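You operate a simulated robot arm through the tools that you are given. There is no shell and no other tool. Be economical: measure what you need, move in short steps, check, and stop when the job is done.

Carry out the task below with a simulated robot arm. There is one attempt and no reset: what you move stays moved.

## Task
Cool the green temple and check its bend with the gauge the teal card names.
Fine: rest the blue cold block on the spot, put it back, see that the spot is blue, draw the white slider back, then lay the gauge between the fence and the end; leave the other gauges. Set down upright: blue cold block.

Only the result counts: the job must be done as asked and must still hold three seconds after the hand-in. Knocking over, shifting, dropping, spilling or breaking anything else fails it.

## Robot
A 7-joint arm with a two-finger parallel gripper, fixed in place. Base frame: the origin is at the foot of the arm, x ahead of it, y to its left, z up. Readings come in mm, degrees, newtons and seconds.
With the tool pointing down near the work surface it reaches from about 200 to 680 mm from the base axis. Its first joint turns from -66.0 to 66.0 degrees. Payload 2.4 kg.
The tool frame sits at the grasp point between the pads (the TCP): z along the fingers, y along the line on which they close. The tips reach 30 mm beyond it. Largest opening 94 mm; finger width 28, thickness 10; the body of the gripper, 50 by 96 mm, starts 55 mm behind the TCP.
Orientation is that of the tool frame in the base frame, as [roll, pitch, yaw] about the fixed x, y, z axes, in that order (R = Rz(yaw) Ry(pitch) Rx(roll)). With the fingers straight down and closing along the base's y, the tool's x points along the base's -x, its y along +y and its z along -z.

## Interface
- The arm moves only by the tool nudge_tool. Its argument "rows" is a list of rows, each a list of 7 numbers: the shift along the tool's x, y, z in mm, then the turn, a rotation vector about the tool's x, y, z in degrees, then the finger opening in mm, from 0 to 94. In form: [[dx, dy, dz, ax, ay, az, grip], ...]. A call has 1 to 20 rows; each row shifts and turns the commanded pose from where the row before left it, along the tool's axes as they then stand. A row lasts 0.2 s, in which the tool goes at most 50 mm and 8.6 degrees; a call with a longer step from one row to the next is refused whole, and so is a gripper value outside its range. A pose out of reach is approached as far as the arm can. The call stops where the force on the tool passes 70 N (or 10 N more than at its start, if that is more) or the arm is blocked; 0.2 s more then pass. Each finger travels about 153 mm/s and halts on what it meets, pressing with about 31 N; the grip force reading is that of the motor and also rises with nothing between the fingers. The clock runs only during rows and for 0.2 s after the last one: add rows that do not move to give the fingers time. It gives the time, the measured TCP pose, the force on the tool (base axes), the opening and the grip force at its end, in the units of the frame above (readings bear some noise), with the torque about the TCP (base axes, N m) and any sound that the robot's microphone picked up.
- Cameras (640 x 400 px; columns grow to the right, rows downward): "scene" is fixed at [25.2, 464.2, 1446.3]; the picture's right is [-0.86, -0.51, 0.00], its down [-0.29, 0.48, -0.83] and it looks along [0.42, -0.71, -0.56] (base axes); focal length 364 px, centre (320, 200). "wrist" rides on the gripper at [76, 14, -103] in the tool frame; the picture's right is [-0.18, 0.98, 0.00], its down [-0.75, -0.14, -0.64] and it looks along [-0.63, -0.12, 0.77] (tool axes); focal length 243 px, centre (320, 200). There is no depth. A picture from a camera that has moved, and an enlarged one, comes with that camera's place and axes in the base frame and with its lens.
- capture(camera): a new picture of that camera. It takes no simulated time.
- zoom(camera, box): a new picture of the part [left, top, right, bottom] of that camera's present view, enlarged. It takes no simulated time.
- sign_off(): hands the job in; it is judged then, once.

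Work in short steps. Places have to be worked out from the pictures, the camera data and where the tool is seen: move nearer, look again, correct. Check each grasp and each placing, and mend what went wrong. You have 120 turns and 68 pictures in all, those below and enlarged ones among them. Open the gripper and draw the arm clear of the work before you hand the job in, unless the task says otherwise; then end with one line.

The tools are called after "Request:" as name(argument=value, ...) on one line, values as JSON. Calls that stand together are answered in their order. nudge_tool: Moves the arm, as the interface text tells. Its arguments: {"type":"object","properties":{"rows":{"type":"array"}},"required":["rows"]} The other tools are called the same way: capture (camera) takes a picture; zoom (camera, box) takes an enlarged picture of a part of a camera's view; sign_off () hands the job in.

At the start:

```text
clock: 0.0
tool_pos: [348.3, -221.5, 1070.7]
tool_rot: [180.0, 0.0, -180.0]
ft_force: [-0.8, 0.8, 0.1]
moment: [0.02, 0.02, -0.01]
finger_gap: 94.1
grip_force: 0.1
```

scene: 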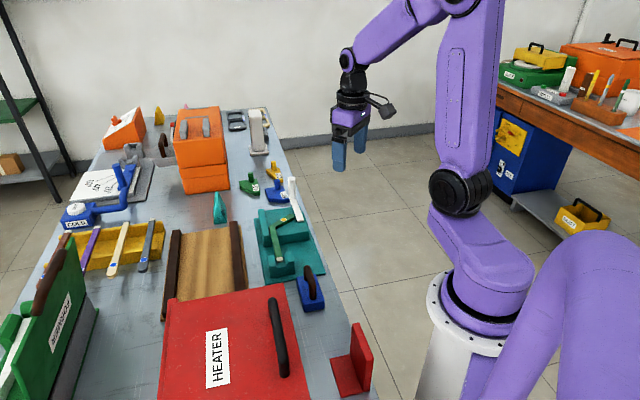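
wrist: 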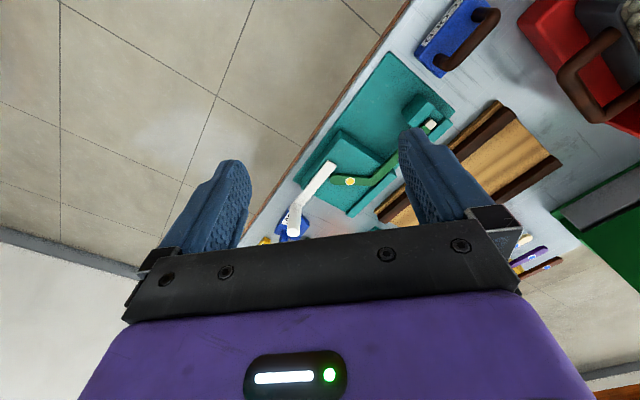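

I start by enlarging the scene around the teal fixture and around the gauges/cards.

Request:
zoom(camera="scene", box=[200, 160, 360, 320])

Request:
zoom(camera="scene", box=[40, 90, 300, 280])

```text
2.50 times, centred on (280, 240) of scene
camera zoom: at [25.2, 464.2, 1446.3], right [-0.86, -0.51, 0.0], down [-0.29, 0.48, -0.83], along [0.42, -0.71, -0.56], focal length 911 px, centre (420, 100)
```

zoom: 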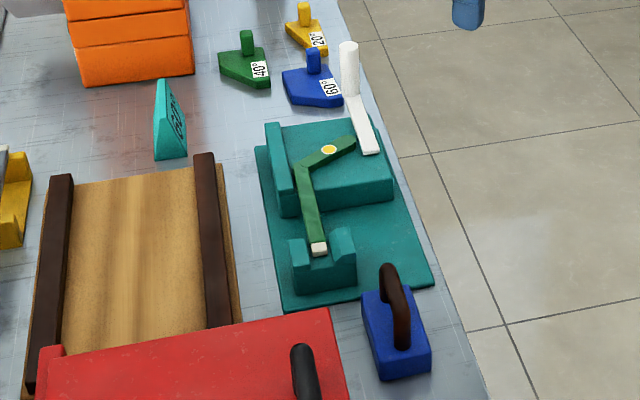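

```text
2.11 times, centred on (170, 185) of scene
camera zoom: at [25.2, 464.2, 1446.3], right [-0.86, -0.51, 0.0], down [-0.29, 0.48, -0.83], along [0.42, -0.71, -0.56], focal length 767 px, centre (636, 232)
```

zoom: 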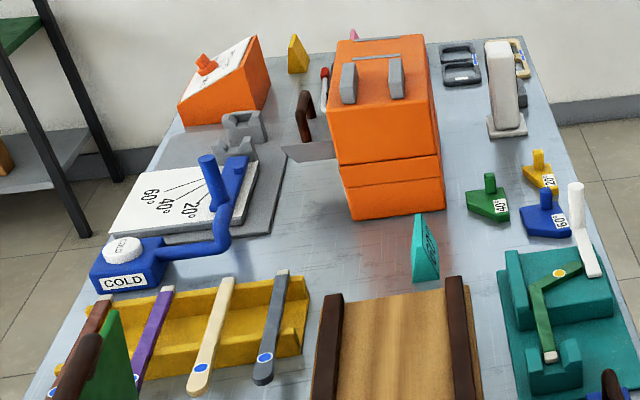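

The teal card's print faces the arm side, and the spot is near (530,-195,820). I move the tool up and outward so the wrist camera can read the card and see the gauges.

Request:
nudge_tool(rows=[[-33, 4, 0, 0, 0, 0, 94], [-33, 4, 0, 0, 0, 0, 94], [-33, 4, 0, 0, 0, 0, 94], [-33, 4, 0, 0, 0, 0, 94], [-33, 4, 0, 0, 0, 0, 94], [-33, 4, 0, 0, 0, 0, 94]])

Request:
capture(camera="wrist")

```text
clock: 1.4
tool_pos: [547.4, -196.9, 1070.3]
tool_rot: [180.0, 0.0, 179.9]
ft_force: [0.4, -0.6, 0.9]
moment: [-0.01, 0.02, 0.02]
finger_gap: 94.0
grip_force: 0.0
```

```text
63 pictures are left
camera wrist: at [470.5, -182.9, 1172.4], right [0.18, 0.98, 0.0], down [0.75, -0.14, 0.64], along [0.63, -0.12, -0.77], focal length 243 px, centre (320, 200)
```

wrist: 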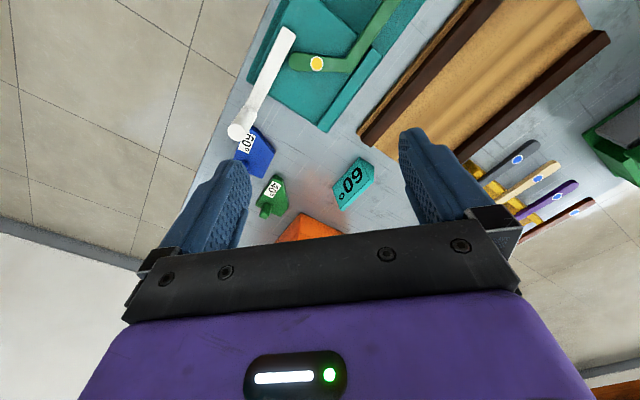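

Request:
zoom(camera="wrist", box=[220, 120, 400, 240])

Request:
zoom(camera="wrist", box=[210, 0, 440, 150])

```text
3.33 times, centred on (310, 180) of wrist
camera zoom: at [470.5, -182.9, 1172.4], right [0.18, 0.98, 0.0], down [0.75, -0.14, 0.64], along [0.63, -0.12, -0.77], focal length 809 px, centre (353, 267)
```

zoom: 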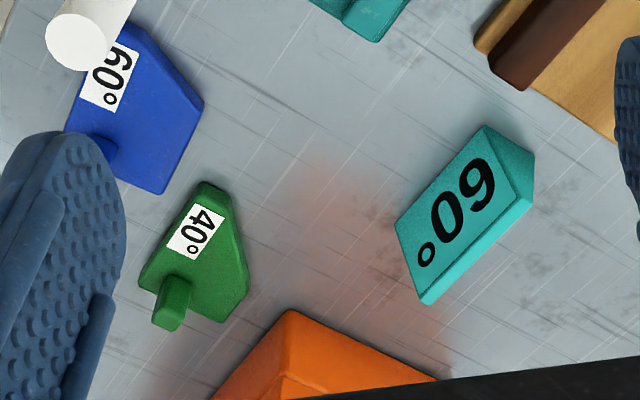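

```text
2.67 times, centred on (325, 75) of wrist
camera zoom: at [470.5, -182.9, 1172.4], right [0.18, 0.98, 0.0], down [0.75, -0.14, 0.64], along [0.63, -0.12, -0.77], focal length 647 px, centre (307, 533)
```

zoom: 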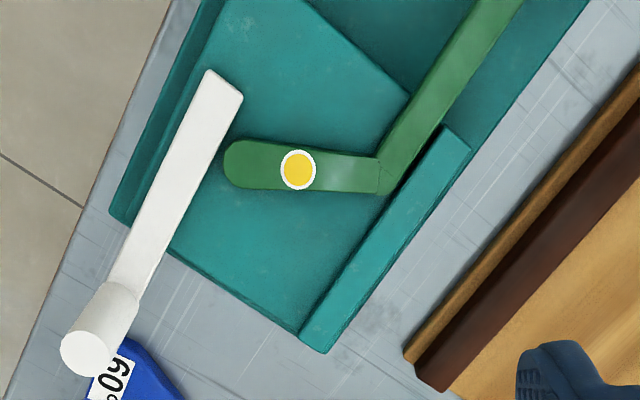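

Card reads 60°, so the blue 60° gauge is the right one. Now I move over the blue handled block near (320,0) for a better look.

Request:
nudge_tool(rows=[[35, 28, 10, 0, 0, 0, 94], [35, 28, 10, 0, 0, 0, 94], [35, 28, 10, 0, 0, 0, 94], [35, 28, 10, 0, 0, 0, 94], [35, 28, 10, 0, 0, 0, 94], [35, 28, 10, 0, 0, 0, 94], [35, 28, 10, 0, 0, 0, 94]])

Request:
capture(camera="wrist")

```text
clock: 3.2
tool_pos: [310.5, -41.9, 1001.6]
tool_rot: [179.9, -0.1, 167.9]
ft_force: [0.0, -0.6, -0.6]
moment: [0.02, 0.04, -0.03]
finger_gap: 94.1
grip_force: 0.0
stopped in row 7: the arm was blocked; the commanded pose is now the measured one
```

```text
60 pictures are left
camera wrist: at [238.9, -11.5, 1103.6], right [0.39, 0.92, 0.0], down [0.71, -0.3, 0.64], along [0.59, -0.25, -0.77], focal length 243 px, centre (320, 200)
```

wrist: 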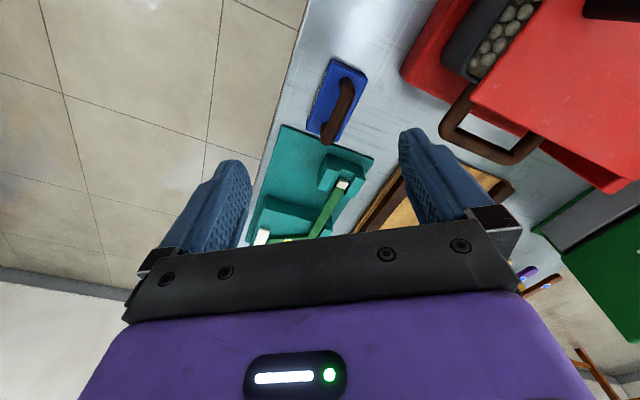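

The block's handle runs at about −43° in the base frame, so I turn the tool to yaw ≈137° to close across it, staying high.

Request:
nudge_tool(rows=[[0, 0, 0, 0, 0, 7.8, 94], [0, 0, 0, 0, 0, 7.8, 94], [0, 0, 0, 0, 0, 7.8, 94], [0, 0, 0, 0, 0, 7.5, 94], [0, 0, 0, 0, 0, 0, 94]])

Request:
capture(camera="wrist")

```text
clock: 4.4
tool_pos: [311.1, -41.7, 1000.4]
tool_rot: [-180.0, 0.0, 136.9]
ft_force: [1.0, 0.3, 0.3]
moment: [-0.02, 0.0, -0.02]
finger_gap: 94.1
grip_force: 0.0
```

```text
59 pictures are left
camera wrist: at [264.6, 21.1, 1103.6], right [0.81, 0.59, 0.0], down [0.45, -0.62, 0.64], along [0.38, -0.52, -0.77], focal length 243 px, centre (320, 200)
```

wrist: 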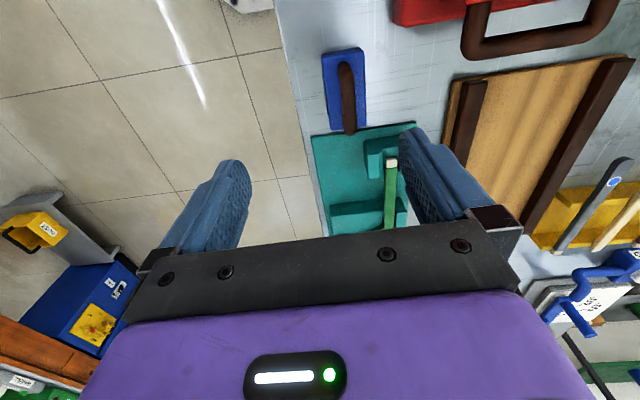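

The handle runs from about (317,-7) to (362,-55), with its bar near z≈835. I move above its centre and down to z≈900, then look.

Request:
nudge_tool(rows=[[-7, 14, 20, 0, 0, 0, 94], [-7, 13, 20, 0, 0, 0, 94], [0, 0, 30, 0, 0, 0, 94], [0, 0, 30, 0, 0, 0, 94], [0, 0, 0, 0, 0, 0, 60]])

Request:
capture(camera="wrist")

Request:
zoom(camera="scene", box=[240, 200, 400, 300])

```text
clock: 5.6
tool_pos: [339.4, -30.9, 900.6]
tool_rot: [180.0, -0.1, 136.9]
ft_force: [-0.2, 0.5, -0.1]
moment: [0.02, 0.0, -0.02]
finger_gap: 59.9
grip_force: 0.1
```

```text
58 pictures are left
camera wrist: at [293.2, 31.6, 1003.4], right [0.8, 0.59, 0.0], down [0.45, -0.62, 0.64], along [0.38, -0.52, -0.77], focal length 243 px, centre (320, 200)
```

wrist: 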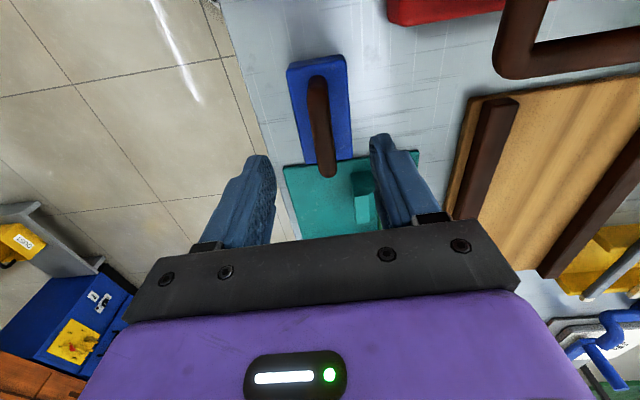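

```text
4.00 times, centred on (320, 250) of scene
camera zoom: at [25.2, 464.2, 1446.3], right [-0.86, -0.51, 0.0], down [-0.29, 0.48, -0.83], along [0.42, -0.71, -0.56], focal length 1457 px, centre (320, 0)
```

zoom: 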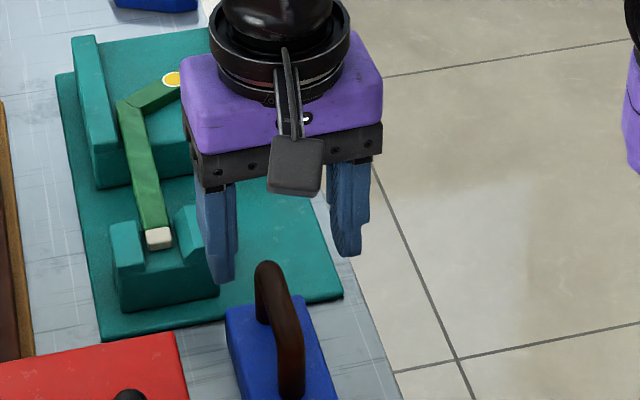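

Handle bar top is at z≈840, heading about −48°, and the tool is centred over it. I turn 5° more, lower to z≈836, close on the handle and lift slightly.

Request:
nudge_tool(rows=[[0, 0, 22, 0, 0, 5, 60], [0, 0, 22, 0, 0, 0, 60], [0, 0, 20, 0, 0, 0, 60], [0, 0, 0, 0, 0, 0, 40], [0, 0, 0, 0, 0, 0, 25], [0, 0, 0, 0, 0, 0, 0], [0, 0, 0, 0, 0, 0, 0]])

Request:
zoom(camera="scene", box=[240, 220, 400, 320])

```text
clock: 7.2
tool_pos: [340.4, -30.5, 838.2]
tool_rot: [179.9, 0.1, 132.1]
ft_force: [2.5, 1.6, 19.9]
moment: [-0.04, -0.05, 0.37]
finger_gap: 16.8
grip_force: 31.0
```

```text
4.00 times, centred on (320, 270) of scene
camera zoom: at [25.0, 464.2, 1446.3], right [-0.86, -0.51, 0.0], down [-0.29, 0.48, -0.83], along [0.42, -0.71, -0.56], focal length 1457 px, centre (320, -80)
```

zoom: 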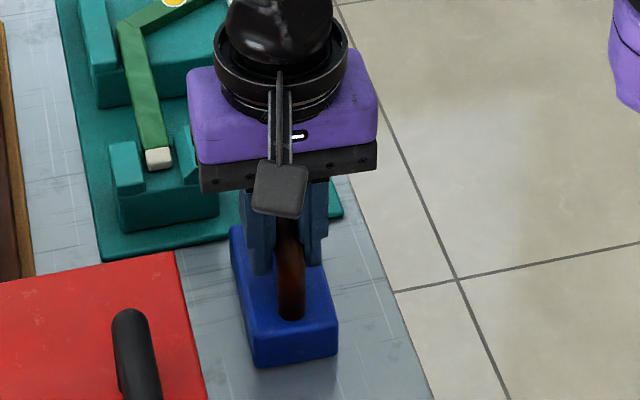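

Grip is on the handle (16.8 mm); the tips just touch the block's top, so its grasp pose is (340.4,-30.5,~837.5, yaw 132). I lift straight up.

Request:
nudge_tool(rows=[[0, 0, -5, 0, 0, 0, 0], [0, 0, -15, 0, 0, 0, 0], [0, 0, -25, 0, 0, 0, 0], [0, 0, -30, 0, 0, 0, 0], [0, 0, -35, 0, 0, 0, 0], [0, 0, -20, 0, 0, 0, 0], [0, 0, 0, 0, 0, 0, 0]])

Request:
capture(camera="wrist")

Request:
zoom(camera="scene", box=[220, 160, 380, 320])

```text
clock: 8.8
tool_pos: [339.1, -31.4, 967.0]
tool_rot: [-180.0, 0.0, 132.1]
ft_force: [0.7, -0.3, -4.2]
moment: [0.0, 0.02, -0.03]
finger_gap: 15.7
grip_force: 30.8
```

```text
55 pictures are left
camera wrist: at [299.3, 34.9, 1069.0], right [0.85, 0.52, 0.0], down [0.4, -0.65, 0.64], along [0.33, -0.55, -0.77], focal length 243 px, centre (320, 200)
```

wrist: 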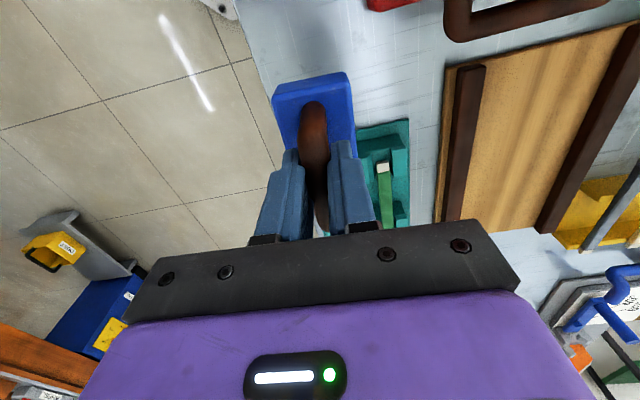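

```text
2.50 times, centred on (300, 240) of scene
camera zoom: at [25.2, 464.2, 1446.3], right [-0.86, -0.51, 0.0], down [-0.29, 0.48, -0.83], along [0.42, -0.71, -0.56], focal length 911 px, centre (370, 100)
```

zoom: 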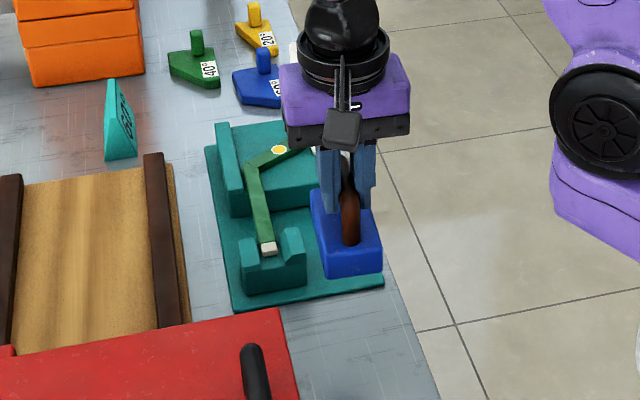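

The block is held level (weight ≈4 N); its bottom is ~78 mm below the TCP. The spot works out near (536,-200,813), midway between fence and slider bar; I carry the block over it staying high, and look.

Request:
nudge_tool(rows=[[-36, 4.8, 0, 0, 0, 0, 0], [-36, 4.8, 0, 0, 0, 0, 0], [-36, 4.8, 0, 0, 0, 0, 0], [-36, 4.8, 0, 0, 0, 0, 0], [-36, 4.8, 0, 0, 0, 0, 0], [-36, 4.8, 0, 0, 0, 0, 0], [-36, 4.5, 0, 0, 0, 0, 0], [0, 0, 0, 0, 0, -3, 0]])

Request:
capture(camera="wrist")

Request:
zoom(camera="scene", box=[200, 120, 360, 280])

```text
clock: 10.6
tool_pos: [533.0, -196.1, 967.5]
tool_rot: [180.0, 0.0, 134.9]
ft_force: [-0.3, -0.1, -3.4]
moment: [0.03, 0.02, 0.0]
finger_gap: 15.2
grip_force: 30.9
```

```text
53 pictures are left
camera wrist: at [488.5, -132.1, 1069.8], right [0.82, 0.57, 0.0], down [0.43, -0.63, 0.64], along [0.36, -0.53, -0.77], focal length 243 px, centre (320, 200)
```

wrist: 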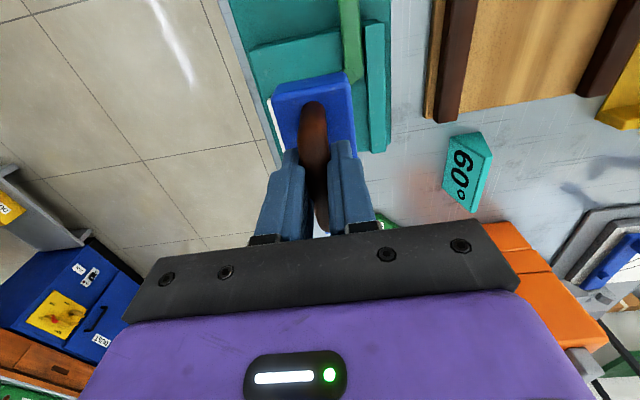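

```text
2.50 times, centred on (280, 200) of scene
camera zoom: at [25.3, 464.1, 1446.3], right [-0.86, -0.51, 0.0], down [-0.29, 0.48, -0.83], along [0.42, -0.71, -0.56], focal length 911 px, centre (420, 200)
```

zoom: 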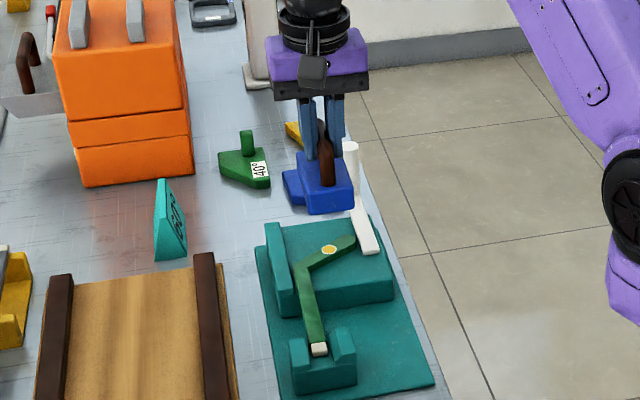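

The block sits a few mm short of the spot; I correct by 5 mm along the table and come down to ~15 mm above the temple.

Request:
nudge_tool(rows=[[-5, 0.7, 10, 0, 0, 0, 0], [0, 0, 15, 0, 0, 0, 0], [0, 0, 15, 0, 0, 0, 0], [0, 0, 15, 0, 0, 0, 0], [0, 0, 0, 0, 0, 0, 0]])

Request:
zoom(camera="scene", box=[240, 160, 340, 260])

Request:
zoom(camera="wrist", box=[210, 0, 430, 150])

```text
clock: 11.8
tool_pos: [536.6, -198.7, 911.8]
tool_rot: [180.0, -0.1, 135.0]
ft_force: [-0.7, -0.2, -4.1]
moment: [0.05, 0.01, -0.01]
finger_gap: 15.5
grip_force: 31.0
```

```text
4.00 times, centred on (290, 210) of scene
camera zoom: at [25.3, 464.2, 1446.3], right [-0.86, -0.51, 0.0], down [-0.29, 0.48, -0.83], along [0.42, -0.71, -0.56], focal length 1457 px, centre (440, 160)
```

zoom: 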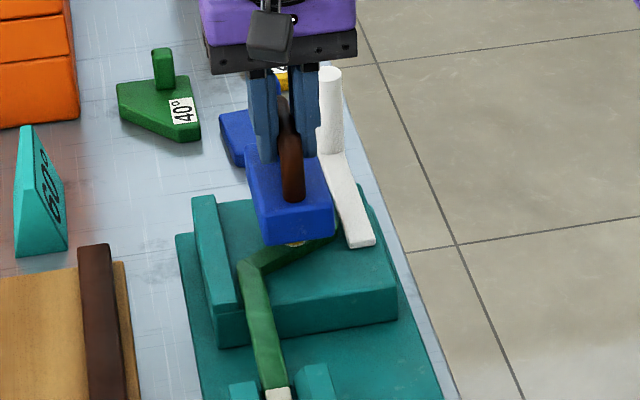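

```text
2.67 times, centred on (320, 75) of wrist
camera zoom: at [493.0, -134.6, 1014.8], right [0.82, 0.57, 0.0], down [0.43, -0.63, 0.64], along [0.36, -0.53, -0.77], focal length 647 px, centre (320, 533)
```

zoom: 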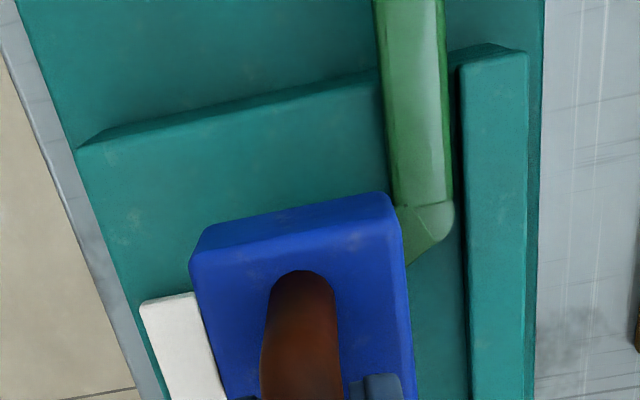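

Alignment looks right with a narrow gap to the slider bar; I shift 3 mm toward the fence and lower gently, watching the force.

Request:
nudge_tool(rows=[[0, 3, 6, 0, 0, 0, 0], [0, 0, 4, 0, 0, 0, 0], [0, 0, 3, 0, 0, 0, 0], [0, 0, 2, 0, 0, 0, 0], [0, 0, 0, 0, 0, 0, 0]])

Request:
zoom(camera="scene", box=[240, 160, 340, 260])

```text
clock: 13.0
tool_pos: [538.6, -196.4, 897.0]
tool_rot: [179.9, 0.1, 135.0]
ft_force: [0.1, 0.9, -4.3]
moment: [0.05, 0.02, -0.02]
finger_gap: 15.3
grip_force: 31.3
```

```text
4.00 times, centred on (290, 210) of scene
camera zoom: at [25.3, 464.2, 1446.3], right [-0.86, -0.51, 0.0], down [-0.29, 0.48, -0.83], along [0.42, -0.71, -0.56], focal length 1457 px, centre (440, 160)
```

zoom: 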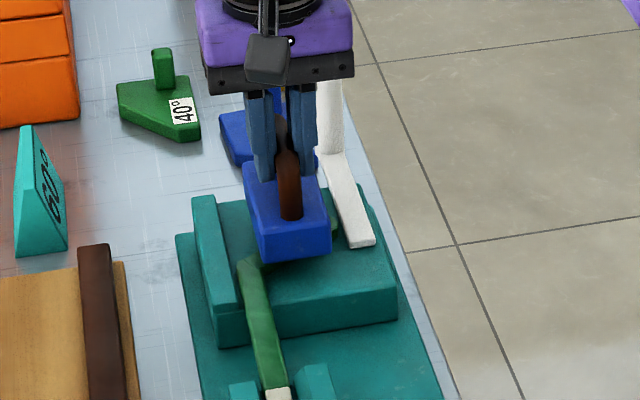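

Still no contact at z=897. I continue in 1.5 mm steps.

Request:
nudge_tool(rows=[[0, 0, 1.5, 0, 0, 0, 0], [0, 0, 1.5, 0, 0, 0, 0], [0, 0, 1.5, 0, 0, 0, 0], [0, 0, 0, 0, 0, 0, 0]])

```text
clock: 14.0
tool_pos: [538.7, -198.0, 893.1]
tool_rot: [-180.0, 0.0, 135.0]
ft_force: [0.5, -0.6, -3.2]
moment: [0.02, 0.03, 0.0]
finger_gap: 15.4
grip_force: 31.2
```

Request:
nudge_tool(rows=[[0, 0, 1.5, 0, 0, 0, 0], [0, 0, 1.5, 0, 0, 0, 0], [0, 0, 1, 0, 0, 0, 0], [0, 0, 0, 0, 0, 0, 0]])

```text
clock: 15.0
tool_pos: [539.0, -196.0, 889.2]
tool_rot: [180.0, 0.0, 135.0]
ft_force: [-0.9, 0.9, 0.2]
moment: [0.2, 0.16, 0.03]
finger_gap: 15.1
grip_force: 31.0
```

Contact: the temple now carries the block's weight at z≈889. I hold it there for a few seconds.

Request:
nudge_tool(rows=[[0, 0, 0.4, 0, 0, 0, 0], [0, 0, 0, 0, 0, 0, 0], [0, 0, 0, 0, 0, 0, 0], [0, 0, 0, 0, 0, 0, 0], [0, 0, 0, 0, 0, 0, 0], [0, 0, 0, 0, 0, 0, 0], [0, 0, 0, 0, 0, 0, 0], [0, 0, 0, 0, 0, 0, 0], [0, 0, 0, 0, 0, 0, 0], [0, 0, 0, 0, 0, 0, 0], [0, 0, 0, 0, 0, 0, 0], [0, 0, 0, 0, 0, 0, 0], [0, 0, 0, 0, 0, 0, 0], [0, 0, 0, 0, 0, 0, 0], [0, 0, 0, 0, 0, 0, 0], [0, 0, 0, 0, 0, 0, 0], [0, 0, 0, 0, 0, 0, 0], [0, 0, 0, 0, 0, 0, 0], [0, 0, 0, 0, 0, 0, 0], [0, 0, 0, 0, 0, 0, 0]])

Request:
zoom(camera="scene", box=[240, 160, 340, 260])

```text
clock: 19.2
tool_pos: [539.5, -196.9, 889.3]
tool_rot: [-179.9, 0.1, 135.0]
ft_force: [1.4, -2.0, 13.3]
moment: [0.06, -0.01, -0.01]
finger_gap: 15.2
grip_force: 30.7
```

```text
4.00 times, centred on (290, 210) of scene
camera zoom: at [25.0, 464.2, 1446.3], right [-0.86, -0.51, 0.0], down [-0.29, 0.48, -0.83], along [0.42, -0.71, -0.56], focal length 1457 px, centre (440, 160)
```

zoom: 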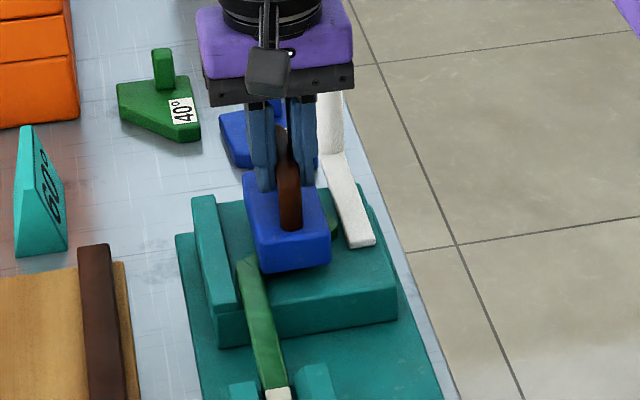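

Resting firmly and flat. I lift 80 mm straight up and check the spot's colour.

Request:
nudge_tool(rows=[[0, 0, -5, 0, 0, 0, 0], [0, 0, -15, 0, 0, 0, 0], [0, 0, -20, 0, 0, 0, 0], [0, 0, -40, 0, 0, 0, 0], [0, 0, 0, 0, 0, 0, 0]])

Request:
zoom(camera="scene", box=[240, 160, 340, 260])

```text
clock: 20.4
tool_pos: [539.2, -196.8, 968.1]
tool_rot: [-179.9, 0.0, 135.0]
ft_force: [-0.4, -0.8, -3.3]
moment: [0.05, 0.05, 0.01]
finger_gap: 15.1
grip_force: 31.0
```

```text
4.00 times, centred on (290, 210) of scene
camera zoom: at [25.3, 464.2, 1446.3], right [-0.86, -0.51, 0.0], down [-0.29, 0.48, -0.83], along [0.42, -0.71, -0.56], focal length 1457 px, centre (440, 160)
```

zoom: 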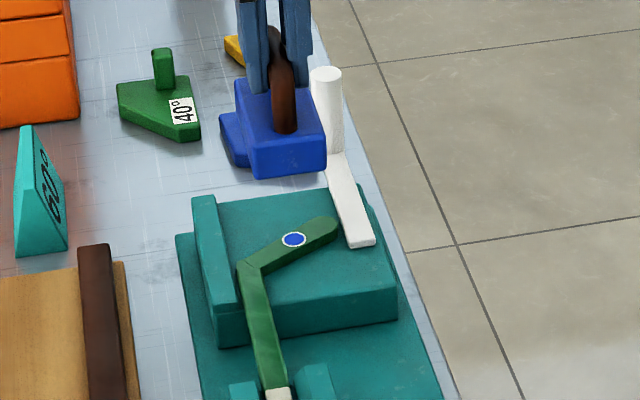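

The spot is blue. I carry the block back over its original place (340.4,-30.5, yaw 132).

Request:
nudge_tool(rows=[[0, 0, 0, 0, 0, 2.9, 0], [36.7, -5.2, 0, 0, 0, 0, 0], [36.7, -5.2, 0, 0, 0, 0, 0], [36.7, -5.2, 0, 0, 0, 0, 0], [36.7, -5.2, 0, 0, 0, 0, 0], [36.7, -5.2, 0, 0, 0, 0, 0], [36.7, -5.1, 0, 0, 0, 0, 0], [36.4, -5.0, 0, 0, 0, 0, 0], [0, 0, 30, 0, 0, 0, 0], [0, 0, 30, 0, 0, 0, 0], [0, 0, 30, 0, 0, 0, 0], [0, 0, 20, 0, 0, 0, 0], [0, 0, 0, 0, 0, 0, 0]])

Request:
zoom(camera="scene", box=[240, 220, 400, 320])

```text
clock: 23.2
tool_pos: [338.9, -29.0, 858.3]
tool_rot: [179.9, 0.1, 132.1]
ft_force: [-0.2, -0.3, -3.6]
moment: [-0.01, 0.03, -0.02]
finger_gap: 15.4
grip_force: 31.2
```

```text
4.00 times, centred on (320, 270) of scene
camera zoom: at [25.3, 464.2, 1446.3], right [-0.86, -0.51, 0.0], down [-0.29, 0.48, -0.83], along [0.42, -0.71, -0.56], focal length 1457 px, centre (320, -80)
```

zoom: 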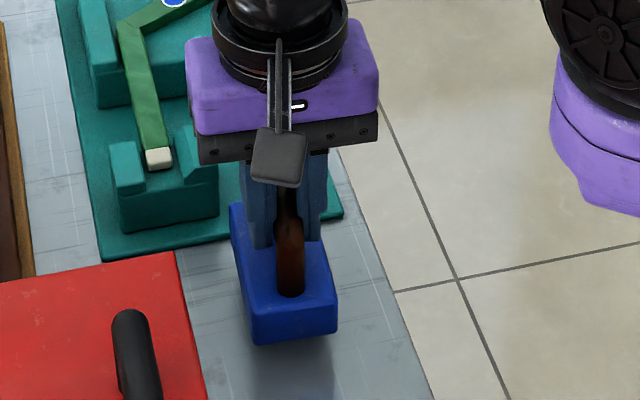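

The block is over its spot about 20 mm up. I lower it to contact in small steps.

Request:
nudge_tool(rows=[[-1.5, 0, 8, 0, 0, 0, 0], [0, 0, 6, 0, 0, 0, 0], [0, 0, 3, 0, 0, 0, 0], [0, 0, 1.5, 0, 0, 0, 0], [0, 0, 0, 0, 0, 0, 0]])

```text
clock: 24.4
tool_pos: [340.7, -31.3, 838.9]
tool_rot: [179.9, 0.1, 132.1]
ft_force: [0.6, 0.6, -3.3]
moment: [0.0, 0.02, -0.02]
finger_gap: 15.3
grip_force: 31.3
```

Request:
nudge_tool(rows=[[0, 0, 1, 0, 0, 0, 0], [0, 0, 1, 0, 0, 0, 0], [0, 0, 0, 0, 0, 0, 0]])

```text
clock: 25.2
tool_pos: [340.9, -31.3, 838.7]
tool_rot: [179.9, 0.0, 132.1]
ft_force: [-2.0, 3.6, 60.2]
moment: [0.07, 0.06, -0.04]
finger_gap: 15.7
grip_force: 30.8
```

Table contact with some pressing; I ease up 1.5 mm, open, and rise.

Request:
nudge_tool(rows=[[0, 0, -1.6, 0, 0, 0, 0], [0, 0, 0, 0, 0, 0, 20], [0, 0, 0, 0, 0, 0, 40], [0, 0, 0, 0, 0, 0, 60], [0, 0, -20, 0, 0, 0, 60], [0, 0, -40, 0, 0, 0, 60], [0, 0, -40, 0, 0, 0, 60], [0, 0, -40, 0, 0, 0, 60]])

Request:
capture(camera="scene")

```text
clock: 27.0
tool_pos: [341.4, -31.1, 981.6]
tool_rot: [-180.0, -0.1, 132.1]
ft_force: [0.1, -0.9, 0.3]
moment: [0.01, -0.05, 0.02]
finger_gap: 60.2
grip_force: 0.1
```

```text
45 pictures are left
```

scene: 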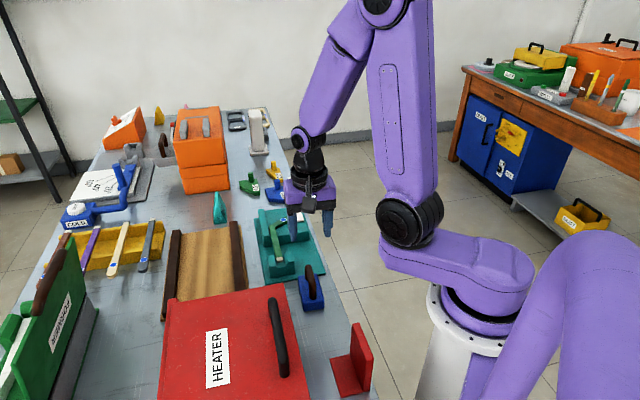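

Block is back upright in its place. Next I move to look down on the white slider and the blue gauge.

Request:
nudge_tool(rows=[[-37, 0, -2.5, 0, 0, 0, 94], [-37, 0, -2.5, 0, 0, 0, 94], [-37, 0, -2.5, 0, 0, 0, 94], [-37, 0, -2.5, 0, 0, 0, 94], [-37, 0, -2.5, 0, 0, 0, 94], [-37, 0, -2.5, 0, 0, 0, 94], [-37, 0, -2.5, 0, 0, 0, 94], [-37, 0, -2.5, 0, 0, -3, 94]])

Request:
capture(camera="wrist")

Request:
zoom(camera="wrist", box=[220, 0, 440, 150])

Request:
zoom(camera="wrist", box=[230, 90, 410, 230])

```text
clock: 28.8
tool_pos: [539.8, -250.6, 999.5]
tool_rot: [-180.0, 0.0, 135.2]
ft_force: [-0.7, 0.4, 0.4]
moment: [0.0, -0.04, 0.03]
finger_gap: 94.0
grip_force: 0.1
```

```text
44 pictures are left
camera wrist: at [495.4, -187.9, 1101.6], right [0.82, 0.57, 0.0], down [0.43, -0.63, 0.64], along [0.36, -0.53, -0.77], focal length 243 px, centre (320, 200)
```

wrist: 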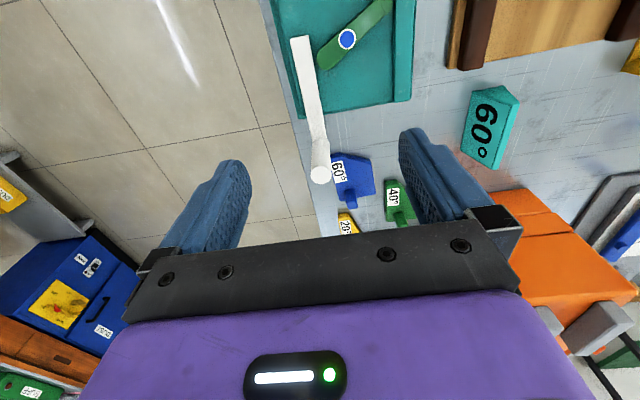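

```text
2.67 times, centred on (330, 75) of wrist
camera zoom: at [495.4, -187.9, 1101.6], right [0.82, 0.57, 0.0], down [0.43, -0.63, 0.64], along [0.36, -0.53, -0.77], focal length 647 px, centre (293, 533)
```

zoom: 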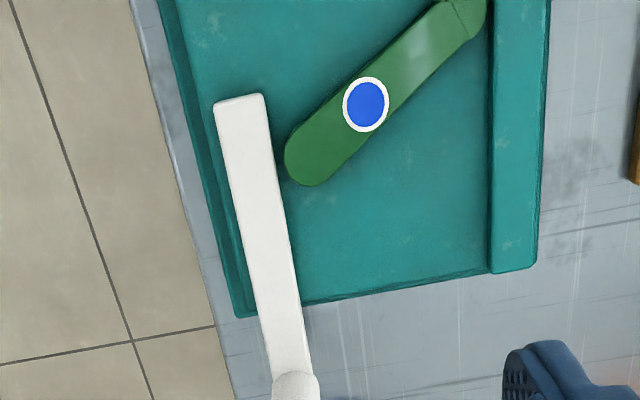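

```text
2.86 times, centred on (320, 160) of wrist
camera zoom: at [495.4, -187.9, 1101.6], right [0.82, 0.57, 0.0], down [0.43, -0.63, 0.64], along [0.36, -0.53, -0.77], focal length 693 px, centre (320, 314)
```

zoom: 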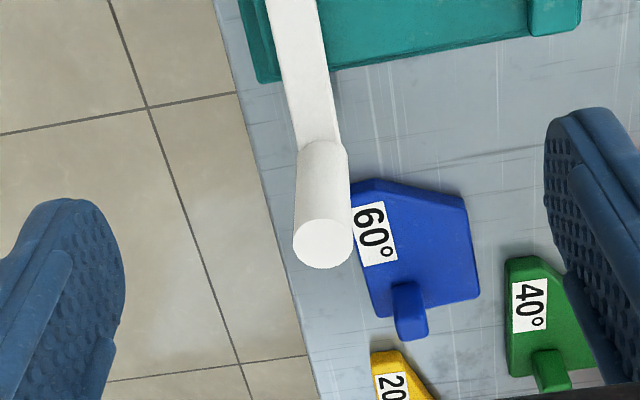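

The slider bar's top is at z≈810, its post near (584,-314) rising to ~873, axis at −45.7°, and the gauge knob leaves only ~9 mm beside it. I'll close the fingers and push the post back from its near side, so nothing protrudes sideways; first I position and descend partway.

Request:
nudge_tool(rows=[[-21, -7, 0, 0, 0, 0, 40], [-21, -7, 0, 0, 0, 0, 0], [0, 0, 30, 0, 0, 0, 0], [0, 0, 40, 0, 0, 0, 0], [0, 0, 40, 0, 0, 0, 0], [0, 0, 20, 0, 0, 0, 0], [0, 0, 0, 0, 0, 0, 0]])

Request:
zoom(camera="scene", box=[240, 140, 340, 240])

Request:
capture(camera="wrist")

```text
clock: 30.4
tool_pos: [558.7, -291.4, 869.3]
tool_rot: [180.0, 0.1, 135.1]
ft_force: [0.5, -0.1, 0.3]
moment: [-0.02, -0.02, -0.02]
finger_gap: 0.0
grip_force: 30.9
```

```text
4.00 times, centred on (290, 190) of scene
camera zoom: at [25.2, 464.2, 1446.3], right [-0.86, -0.51, 0.0], down [-0.29, 0.48, -0.83], along [0.42, -0.71, -0.56], focal length 1457 px, centre (440, 240)
```

zoom: 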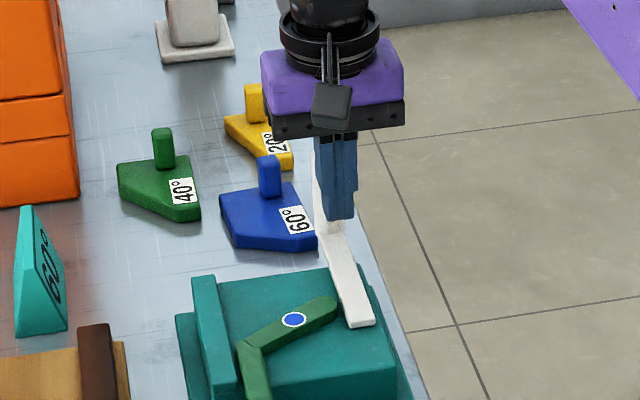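

```text
40 pictures are left
camera wrist: at [514.8, -227.3, 971.4], right [0.82, 0.57, 0.0], down [0.43, -0.63, 0.64], along [0.36, -0.53, -0.77], focal length 243 px, centre (320, 200)
```

wrist: 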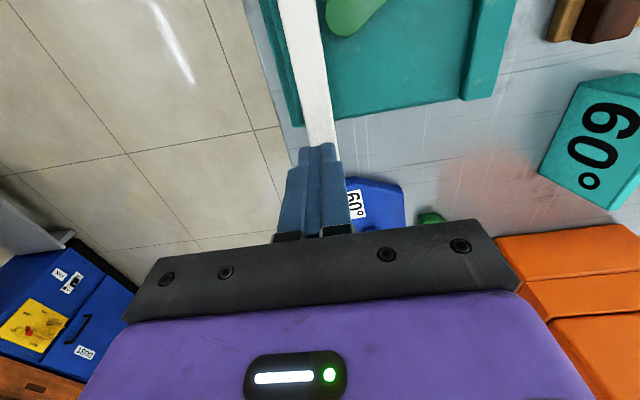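

Fingers are in line with the bar, in front of the post. I lower 14 mm and push outward along the bar in 8 mm steps.

Request:
nudge_tool(rows=[[0, 0, 14, 0, 0, 0, 0], [-8, 0, 0, 0, 0, 0, 0], [-8, 0, 0, 0, 0, 0, 0], [-8, 0, 0, 0, 0, 0, 0], [-8, 0, 0, 0, 0, 0, 0], [-8, 0, 0, 0, 0, 0, 0], [0, 0, 0, 0, 0, 0, 0]])

Request:
zoom(camera="scene", box=[240, 140, 340, 240])

```text
clock: 31.3
tool_pos: [567.7, -291.5, 853.2]
tool_rot: [-179.6, -2.1, 135.8]
ft_force: [-8.1, 9.7, 2.0]
moment: [-0.19, -0.2, 0.0]
finger_gap: 0.0
grip_force: 30.7
stopped in row 4: the force on the tool passed its limit (the readings are from after the stop); the commanded pose is now the measured one
```

```text
4.00 times, centred on (290, 190) of scene
camera zoom: at [25.0, 464.4, 1446.2], right [-0.86, -0.51, 0.0], down [-0.29, 0.48, -0.83], along [0.42, -0.71, -0.56], focal length 1457 px, centre (440, 240)
```

zoom: 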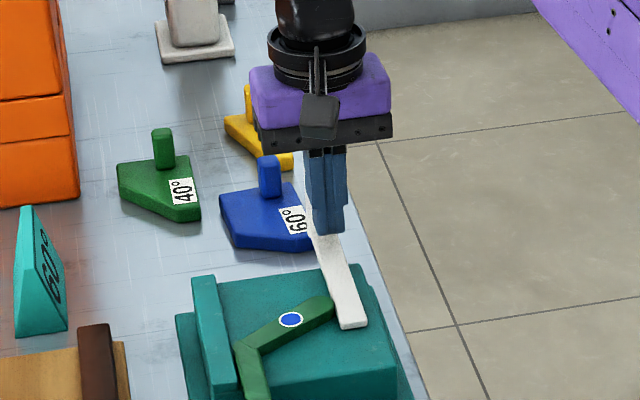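

The push stalled: the tool slipped sideways toward the fence and the slider's near end seems to have shifted a few mm. I back off and look before doing anything else.

Request:
nudge_tool(rows=[[8, -4, 0, 0, 0, 0, 0], [8, -4, 0, 0, 0, 0, 0], [0, 0, -30, 0, 0, 0, 0], [0, 0, -40, 0, 0, 0, 0], [0, 0, -40, 0, 0, 0, 0], [20, 0, -36, 0, 0, 0, 0], [30, 0, 0, 0, 0, 0, 0]])

Request:
zoom(camera="scene", box=[240, 140, 340, 240])

Request:
zoom(camera="wrist", box=[220, 0, 440, 150])

```text
clock: 32.9
tool_pos: [519.2, -254.6, 1003.0]
tool_rot: [-179.9, -1.7, 135.6]
ft_force: [0.1, 0.0, -0.7]
moment: [-0.02, -0.01, -0.01]
finger_gap: 0.3
grip_force: 30.8
```

```text
4.00 times, centred on (290, 190) of scene
camera zoom: at [25.2, 464.2, 1446.3], right [-0.86, -0.51, 0.0], down [-0.29, 0.48, -0.83], along [0.42, -0.71, -0.56], focal length 1457 px, centre (440, 240)
```

zoom: 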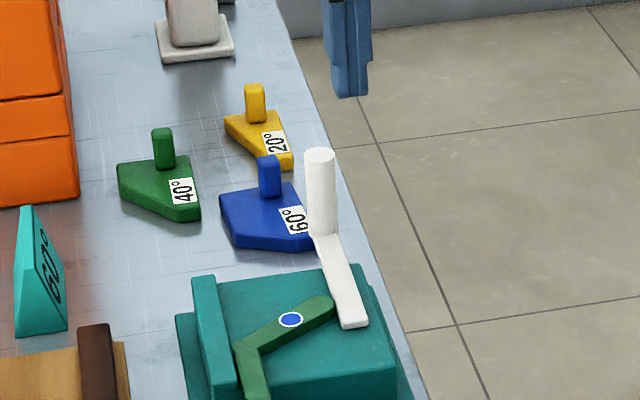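

```text
2.67 times, centred on (330, 75) of wrist
camera zoom: at [477.1, -193.5, 1106.7], right [0.82, 0.57, -0.01], down [0.46, -0.64, 0.62], along [0.35, -0.51, -0.79], focal length 647 px, centre (293, 533)
```

zoom: 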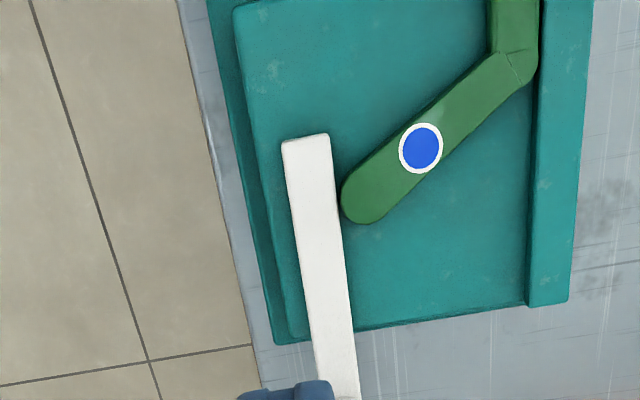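

The slider moved purely sideways, toward the fence: its travel is perpendicular to the bar, so "back" means away from the fence. I'll push the post from its fence side, with tips kept above the gauge knob (top ≲810); first position beside it, high, levelling the tool.

Request:
nudge_tool(rows=[[-22, 10, 0, 0, -1.7, 0.5, 0], [-22, 10, 0, 0, 0, 0, 0], [-22, 10, 0, 0, 0, 0, 0], [-22, 9, 0, 0, 0, 0, 0], [0, 0, 30, 0, 0, 0, 0], [0, 0, 30, 0, 0, 0, 0], [0, 0, 30, 0, 0, 0, 0], [0, 0, 0, 0, 0, 0, 0]])

Request:
zoom(camera="scene", box=[240, 140, 340, 240])

Request:
capture(camera="wrist")

```text
clock: 34.7
tool_pos: [609.5, -288.8, 910.4]
tool_rot: [-179.8, 0.0, 135.2]
ft_force: [0.7, -0.8, -0.5]
moment: [-0.01, 0.03, 0.01]
finger_gap: 0.3
grip_force: 30.6
```

```text
4.00 times, centred on (290, 190) of scene
camera zoom: at [25.2, 464.2, 1446.3], right [-0.86, -0.51, 0.0], down [-0.29, 0.48, -0.83], along [0.42, -0.71, -0.56], focal length 1457 px, centre (440, 240)
```

zoom: 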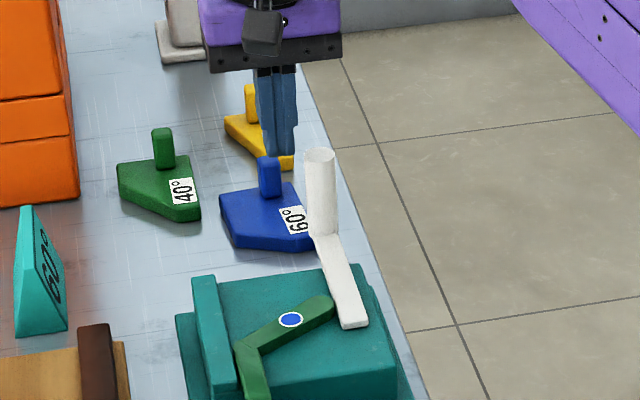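

```text
35 pictures are left
camera wrist: at [565.5, -225.7, 1012.6], right [0.82, 0.57, 0.0], down [0.44, -0.63, 0.64], along [0.36, -0.53, -0.77], focal length 243 px, centre (320, 200)
```

wrist: 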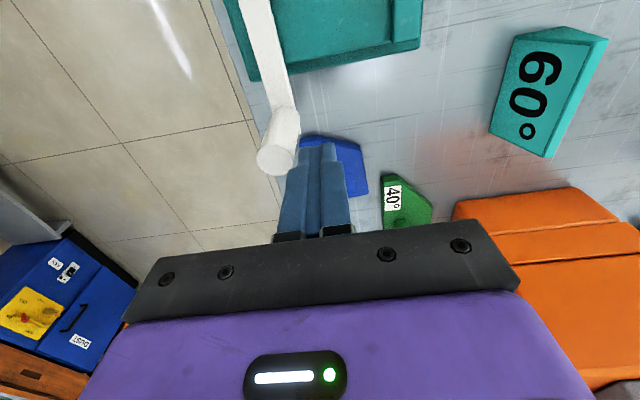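

Fingers are ~30 mm fence-side of the post, well aligned. I lower to z≈860 and push away from the fence in small steps.

Request:
nudge_tool(rows=[[0, 0, 20, 0, 0, 0, 0], [0, 0, 20, 0, 0, 0, 0], [0, 0, 10, 0, 0, 0, 0], [0, -6, 0, 0, 0, 0, 0], [0, -5, 0, 0, 0, 0, 0], [0, -5, 0, 0, 0, 0, 0], [0, -5, 0, 0, 0, 0, 0], [0, 0, 0, 0, 0, 0, 0]])

Request:
zoom(camera="scene", box=[240, 140, 340, 240])

```text
clock: 36.5
tool_pos: [596.7, -301.9, 861.3]
tool_rot: [-179.9, 0.2, 135.4]
ft_force: [16.0, 6.6, -4.3]
moment: [-0.03, 0.03, 0.09]
finger_gap: 0.1
grip_force: 30.9
```

```text
4.00 times, centred on (290, 190) of scene
camera zoom: at [25.7, 464.3, 1446.3], right [-0.86, -0.51, 0.0], down [-0.29, 0.48, -0.83], along [0.42, -0.71, -0.56], focal length 1457 px, centre (440, 240)
```

zoom: 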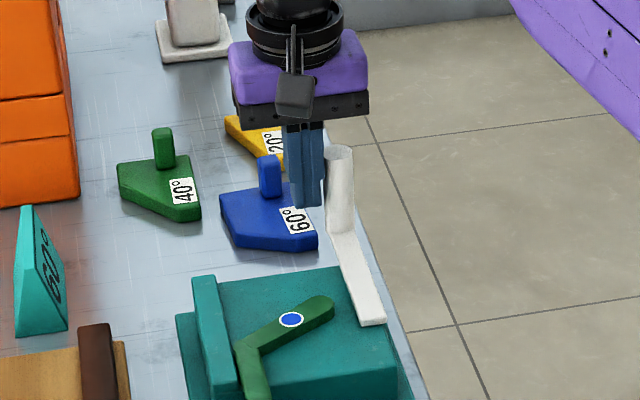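

The slider draws back as expected, with the temple freed. I continue pushing.

Request:
nudge_tool(rows=[[0, -5, 0, 0, 0, 0, 0], [0, -5, 0, 0, 0, 0, 0], [0, -5, 0, 0, 0, 0, 0], [0, -5, 0, 0, 0, 0, 0], [0, 0, 0, 0, 0, 0, 0]])

Request:
zoom(camera="scene", box=[240, 140, 340, 240])

```text
clock: 37.7
tool_pos: [595.7, -301.8, 862.8]
tool_rot: [179.5, 0.8, 136.6]
ft_force: [58.7, 23.7, -11.1]
moment: [-0.07, 0.31, 0.37]
finger_gap: 0.1
grip_force: 31.2
```

```text
4.00 times, centred on (290, 190) of scene
camera zoom: at [26.9, 464.7, 1446.1], right [-0.86, -0.51, 0.0], down [-0.29, 0.48, -0.83], along [0.42, -0.71, -0.56], focal length 1457 px, centre (440, 240)
```

zoom: 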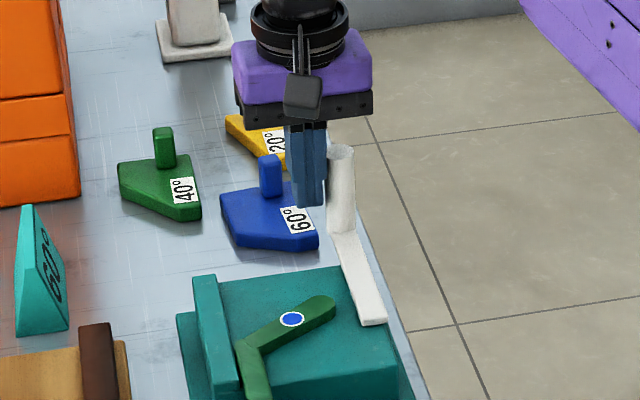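

The slider is at its end stop. I back off and rise.

Request:
nudge_tool(rows=[[0, 10, 0, 0, 0, 0, 0], [0, 15, 0, 0, 0, 0, 0], [0, 5, -5, 0, 0, 0, 0], [0, 0, -30, 0, 0, 0, 0], [0, 0, -40, 0, 0, 0, 0], [0, 0, -40, 0, 0, 0, 0], [0, 0, -20, 0, 0, 0, 0], [0, 0, 0, 0, 0, 0, 0]])

Request:
zoom(camera="scene", box=[240, 140, 340, 240])

Request:
capture(camera="wrist")

```text
clock: 39.5
tool_pos: [602.2, -296.9, 996.8]
tool_rot: [-179.7, -0.1, 135.2]
ft_force: [-0.1, -0.3, -0.5]
moment: [-0.01, -0.04, 0.01]
finger_gap: 0.1
grip_force: 31.0
```

```text
4.00 times, centred on (290, 190) of scene
camera zoom: at [25.2, 464.2, 1446.3], right [-0.86, -0.51, 0.0], down [-0.29, 0.48, -0.83], along [0.42, -0.71, -0.56], focal length 1457 px, centre (440, 240)
```

zoom: 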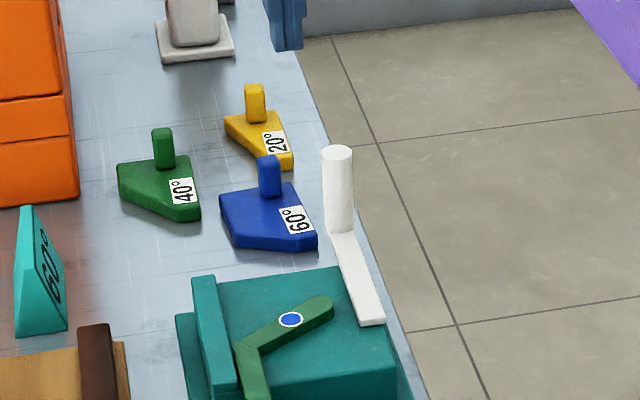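

```text
31 pictures are left
camera wrist: at [558.1, -233.9, 1098.8], right [0.82, 0.57, 0.0], down [0.44, -0.63, 0.64], along [0.36, -0.53, -0.77], focal length 243 px, centre (320, 200)
```

wrist: 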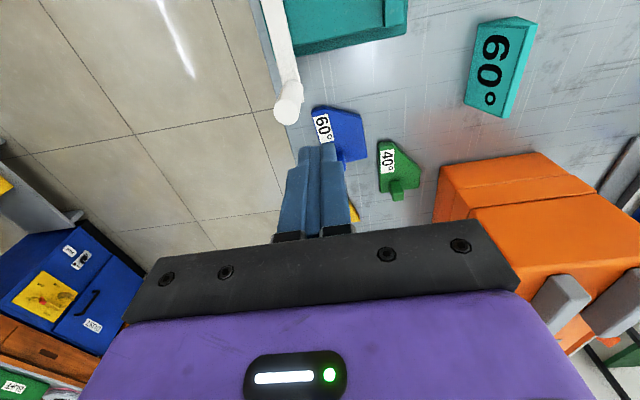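

The slider is back at its stop and the temple stays put. Next I open the fingers and test the reach toward the blue gauge, keeping high.

Request:
nudge_tool(rows=[[-20, 10, 0, 0, 0, 0, 40], [-20, 5, 0, 0, 0, 0, 94], [-20, 0, 10, 0, 0, 0, 94], [-10, 0, 10, 0, 0, 0, 94], [0, 0, 0, 0, 0, 0, 94]])

Request:
capture(camera="wrist")

Request:
zoom(camera="wrist", box=[240, 40, 400, 160])

```text
clock: 40.7
tool_pos: [620.1, -304.4, 986.6]
tool_rot: [-179.7, 0.1, 135.2]
ft_force: [-0.5, 0.4, -0.5]
moment: [0.03, 0.01, 0.0]
finger_gap: 94.1
grip_force: 0.2
out of reach, approached as far as the arm can: row 1, 2, 3, 4
```

```text
30 pictures are left
camera wrist: at [577.1, -242.2, 1088.4], right [0.82, 0.57, 0.0], down [0.44, -0.63, 0.64], along [0.36, -0.53, -0.77], focal length 243 px, centre (320, 200)
```

wrist: 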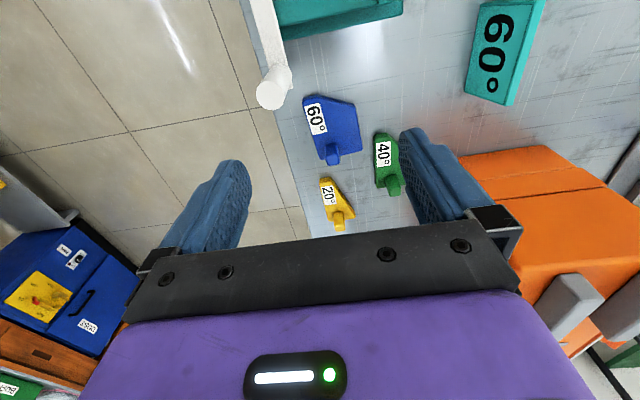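

```text
3.33 times, centred on (320, 100) of wrist
camera zoom: at [577.1, -242.2, 1088.4], right [0.82, 0.57, 0.0], down [0.44, -0.63, 0.64], along [0.36, -0.53, -0.77], focal length 809 px, centre (320, 533)
```

zoom: 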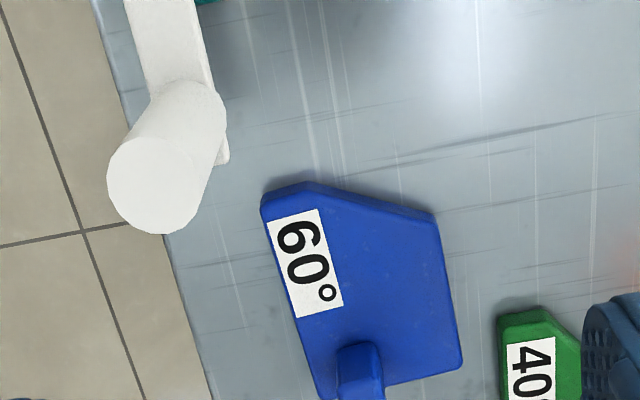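

Straight down the arm reaches only r≈690, while the gauge knob is at about (680,-362), r≈770. Its outline shows a 60° wedge with a blunted tip: the long label-side edge goes against the temple end, the slanted edge against the fence (turn ≈−63°). I tilt the fingers outward 25° and align to the gauge (yaw 139) to extend reach.

Request:
nudge_tool(rows=[[10, 0, 0, 0, 0, -4, 50], [0, 0, 0, 0, -8.3, 0, 50], [0, 0, 0, 0, -8.3, 0, 50], [0, 0, 0, 0, -8.4, 0, 50], [0, 0, 0, 0, 0, 0, 50]])

Request:
capture(camera="wrist")

```text
clock: 41.9
tool_pos: [614.4, -299.0, 986.7]
tool_rot: [-179.7, 25.0, 139.2]
ft_force: [0.2, -0.4, 0.2]
moment: [0.0, 0.02, -0.02]
finger_gap: 50.1
grip_force: 0.2
```

```text
28 pictures are left
camera wrist: at [538.4, -215.3, 1046.9], right [0.77, 0.64, 0.07], down [0.22, -0.37, 0.9], along [0.6, -0.68, -0.43], focal length 243 px, centre (320, 200)
```

wrist: 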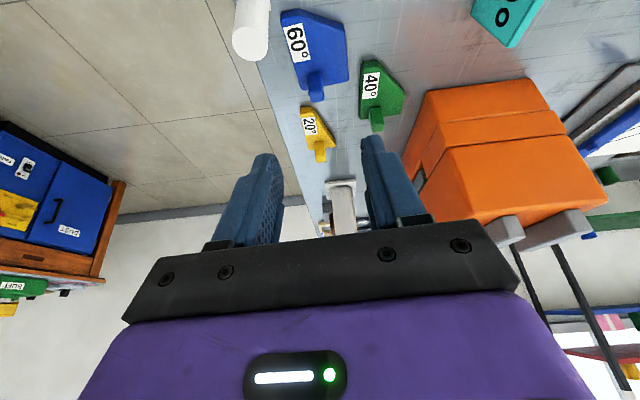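

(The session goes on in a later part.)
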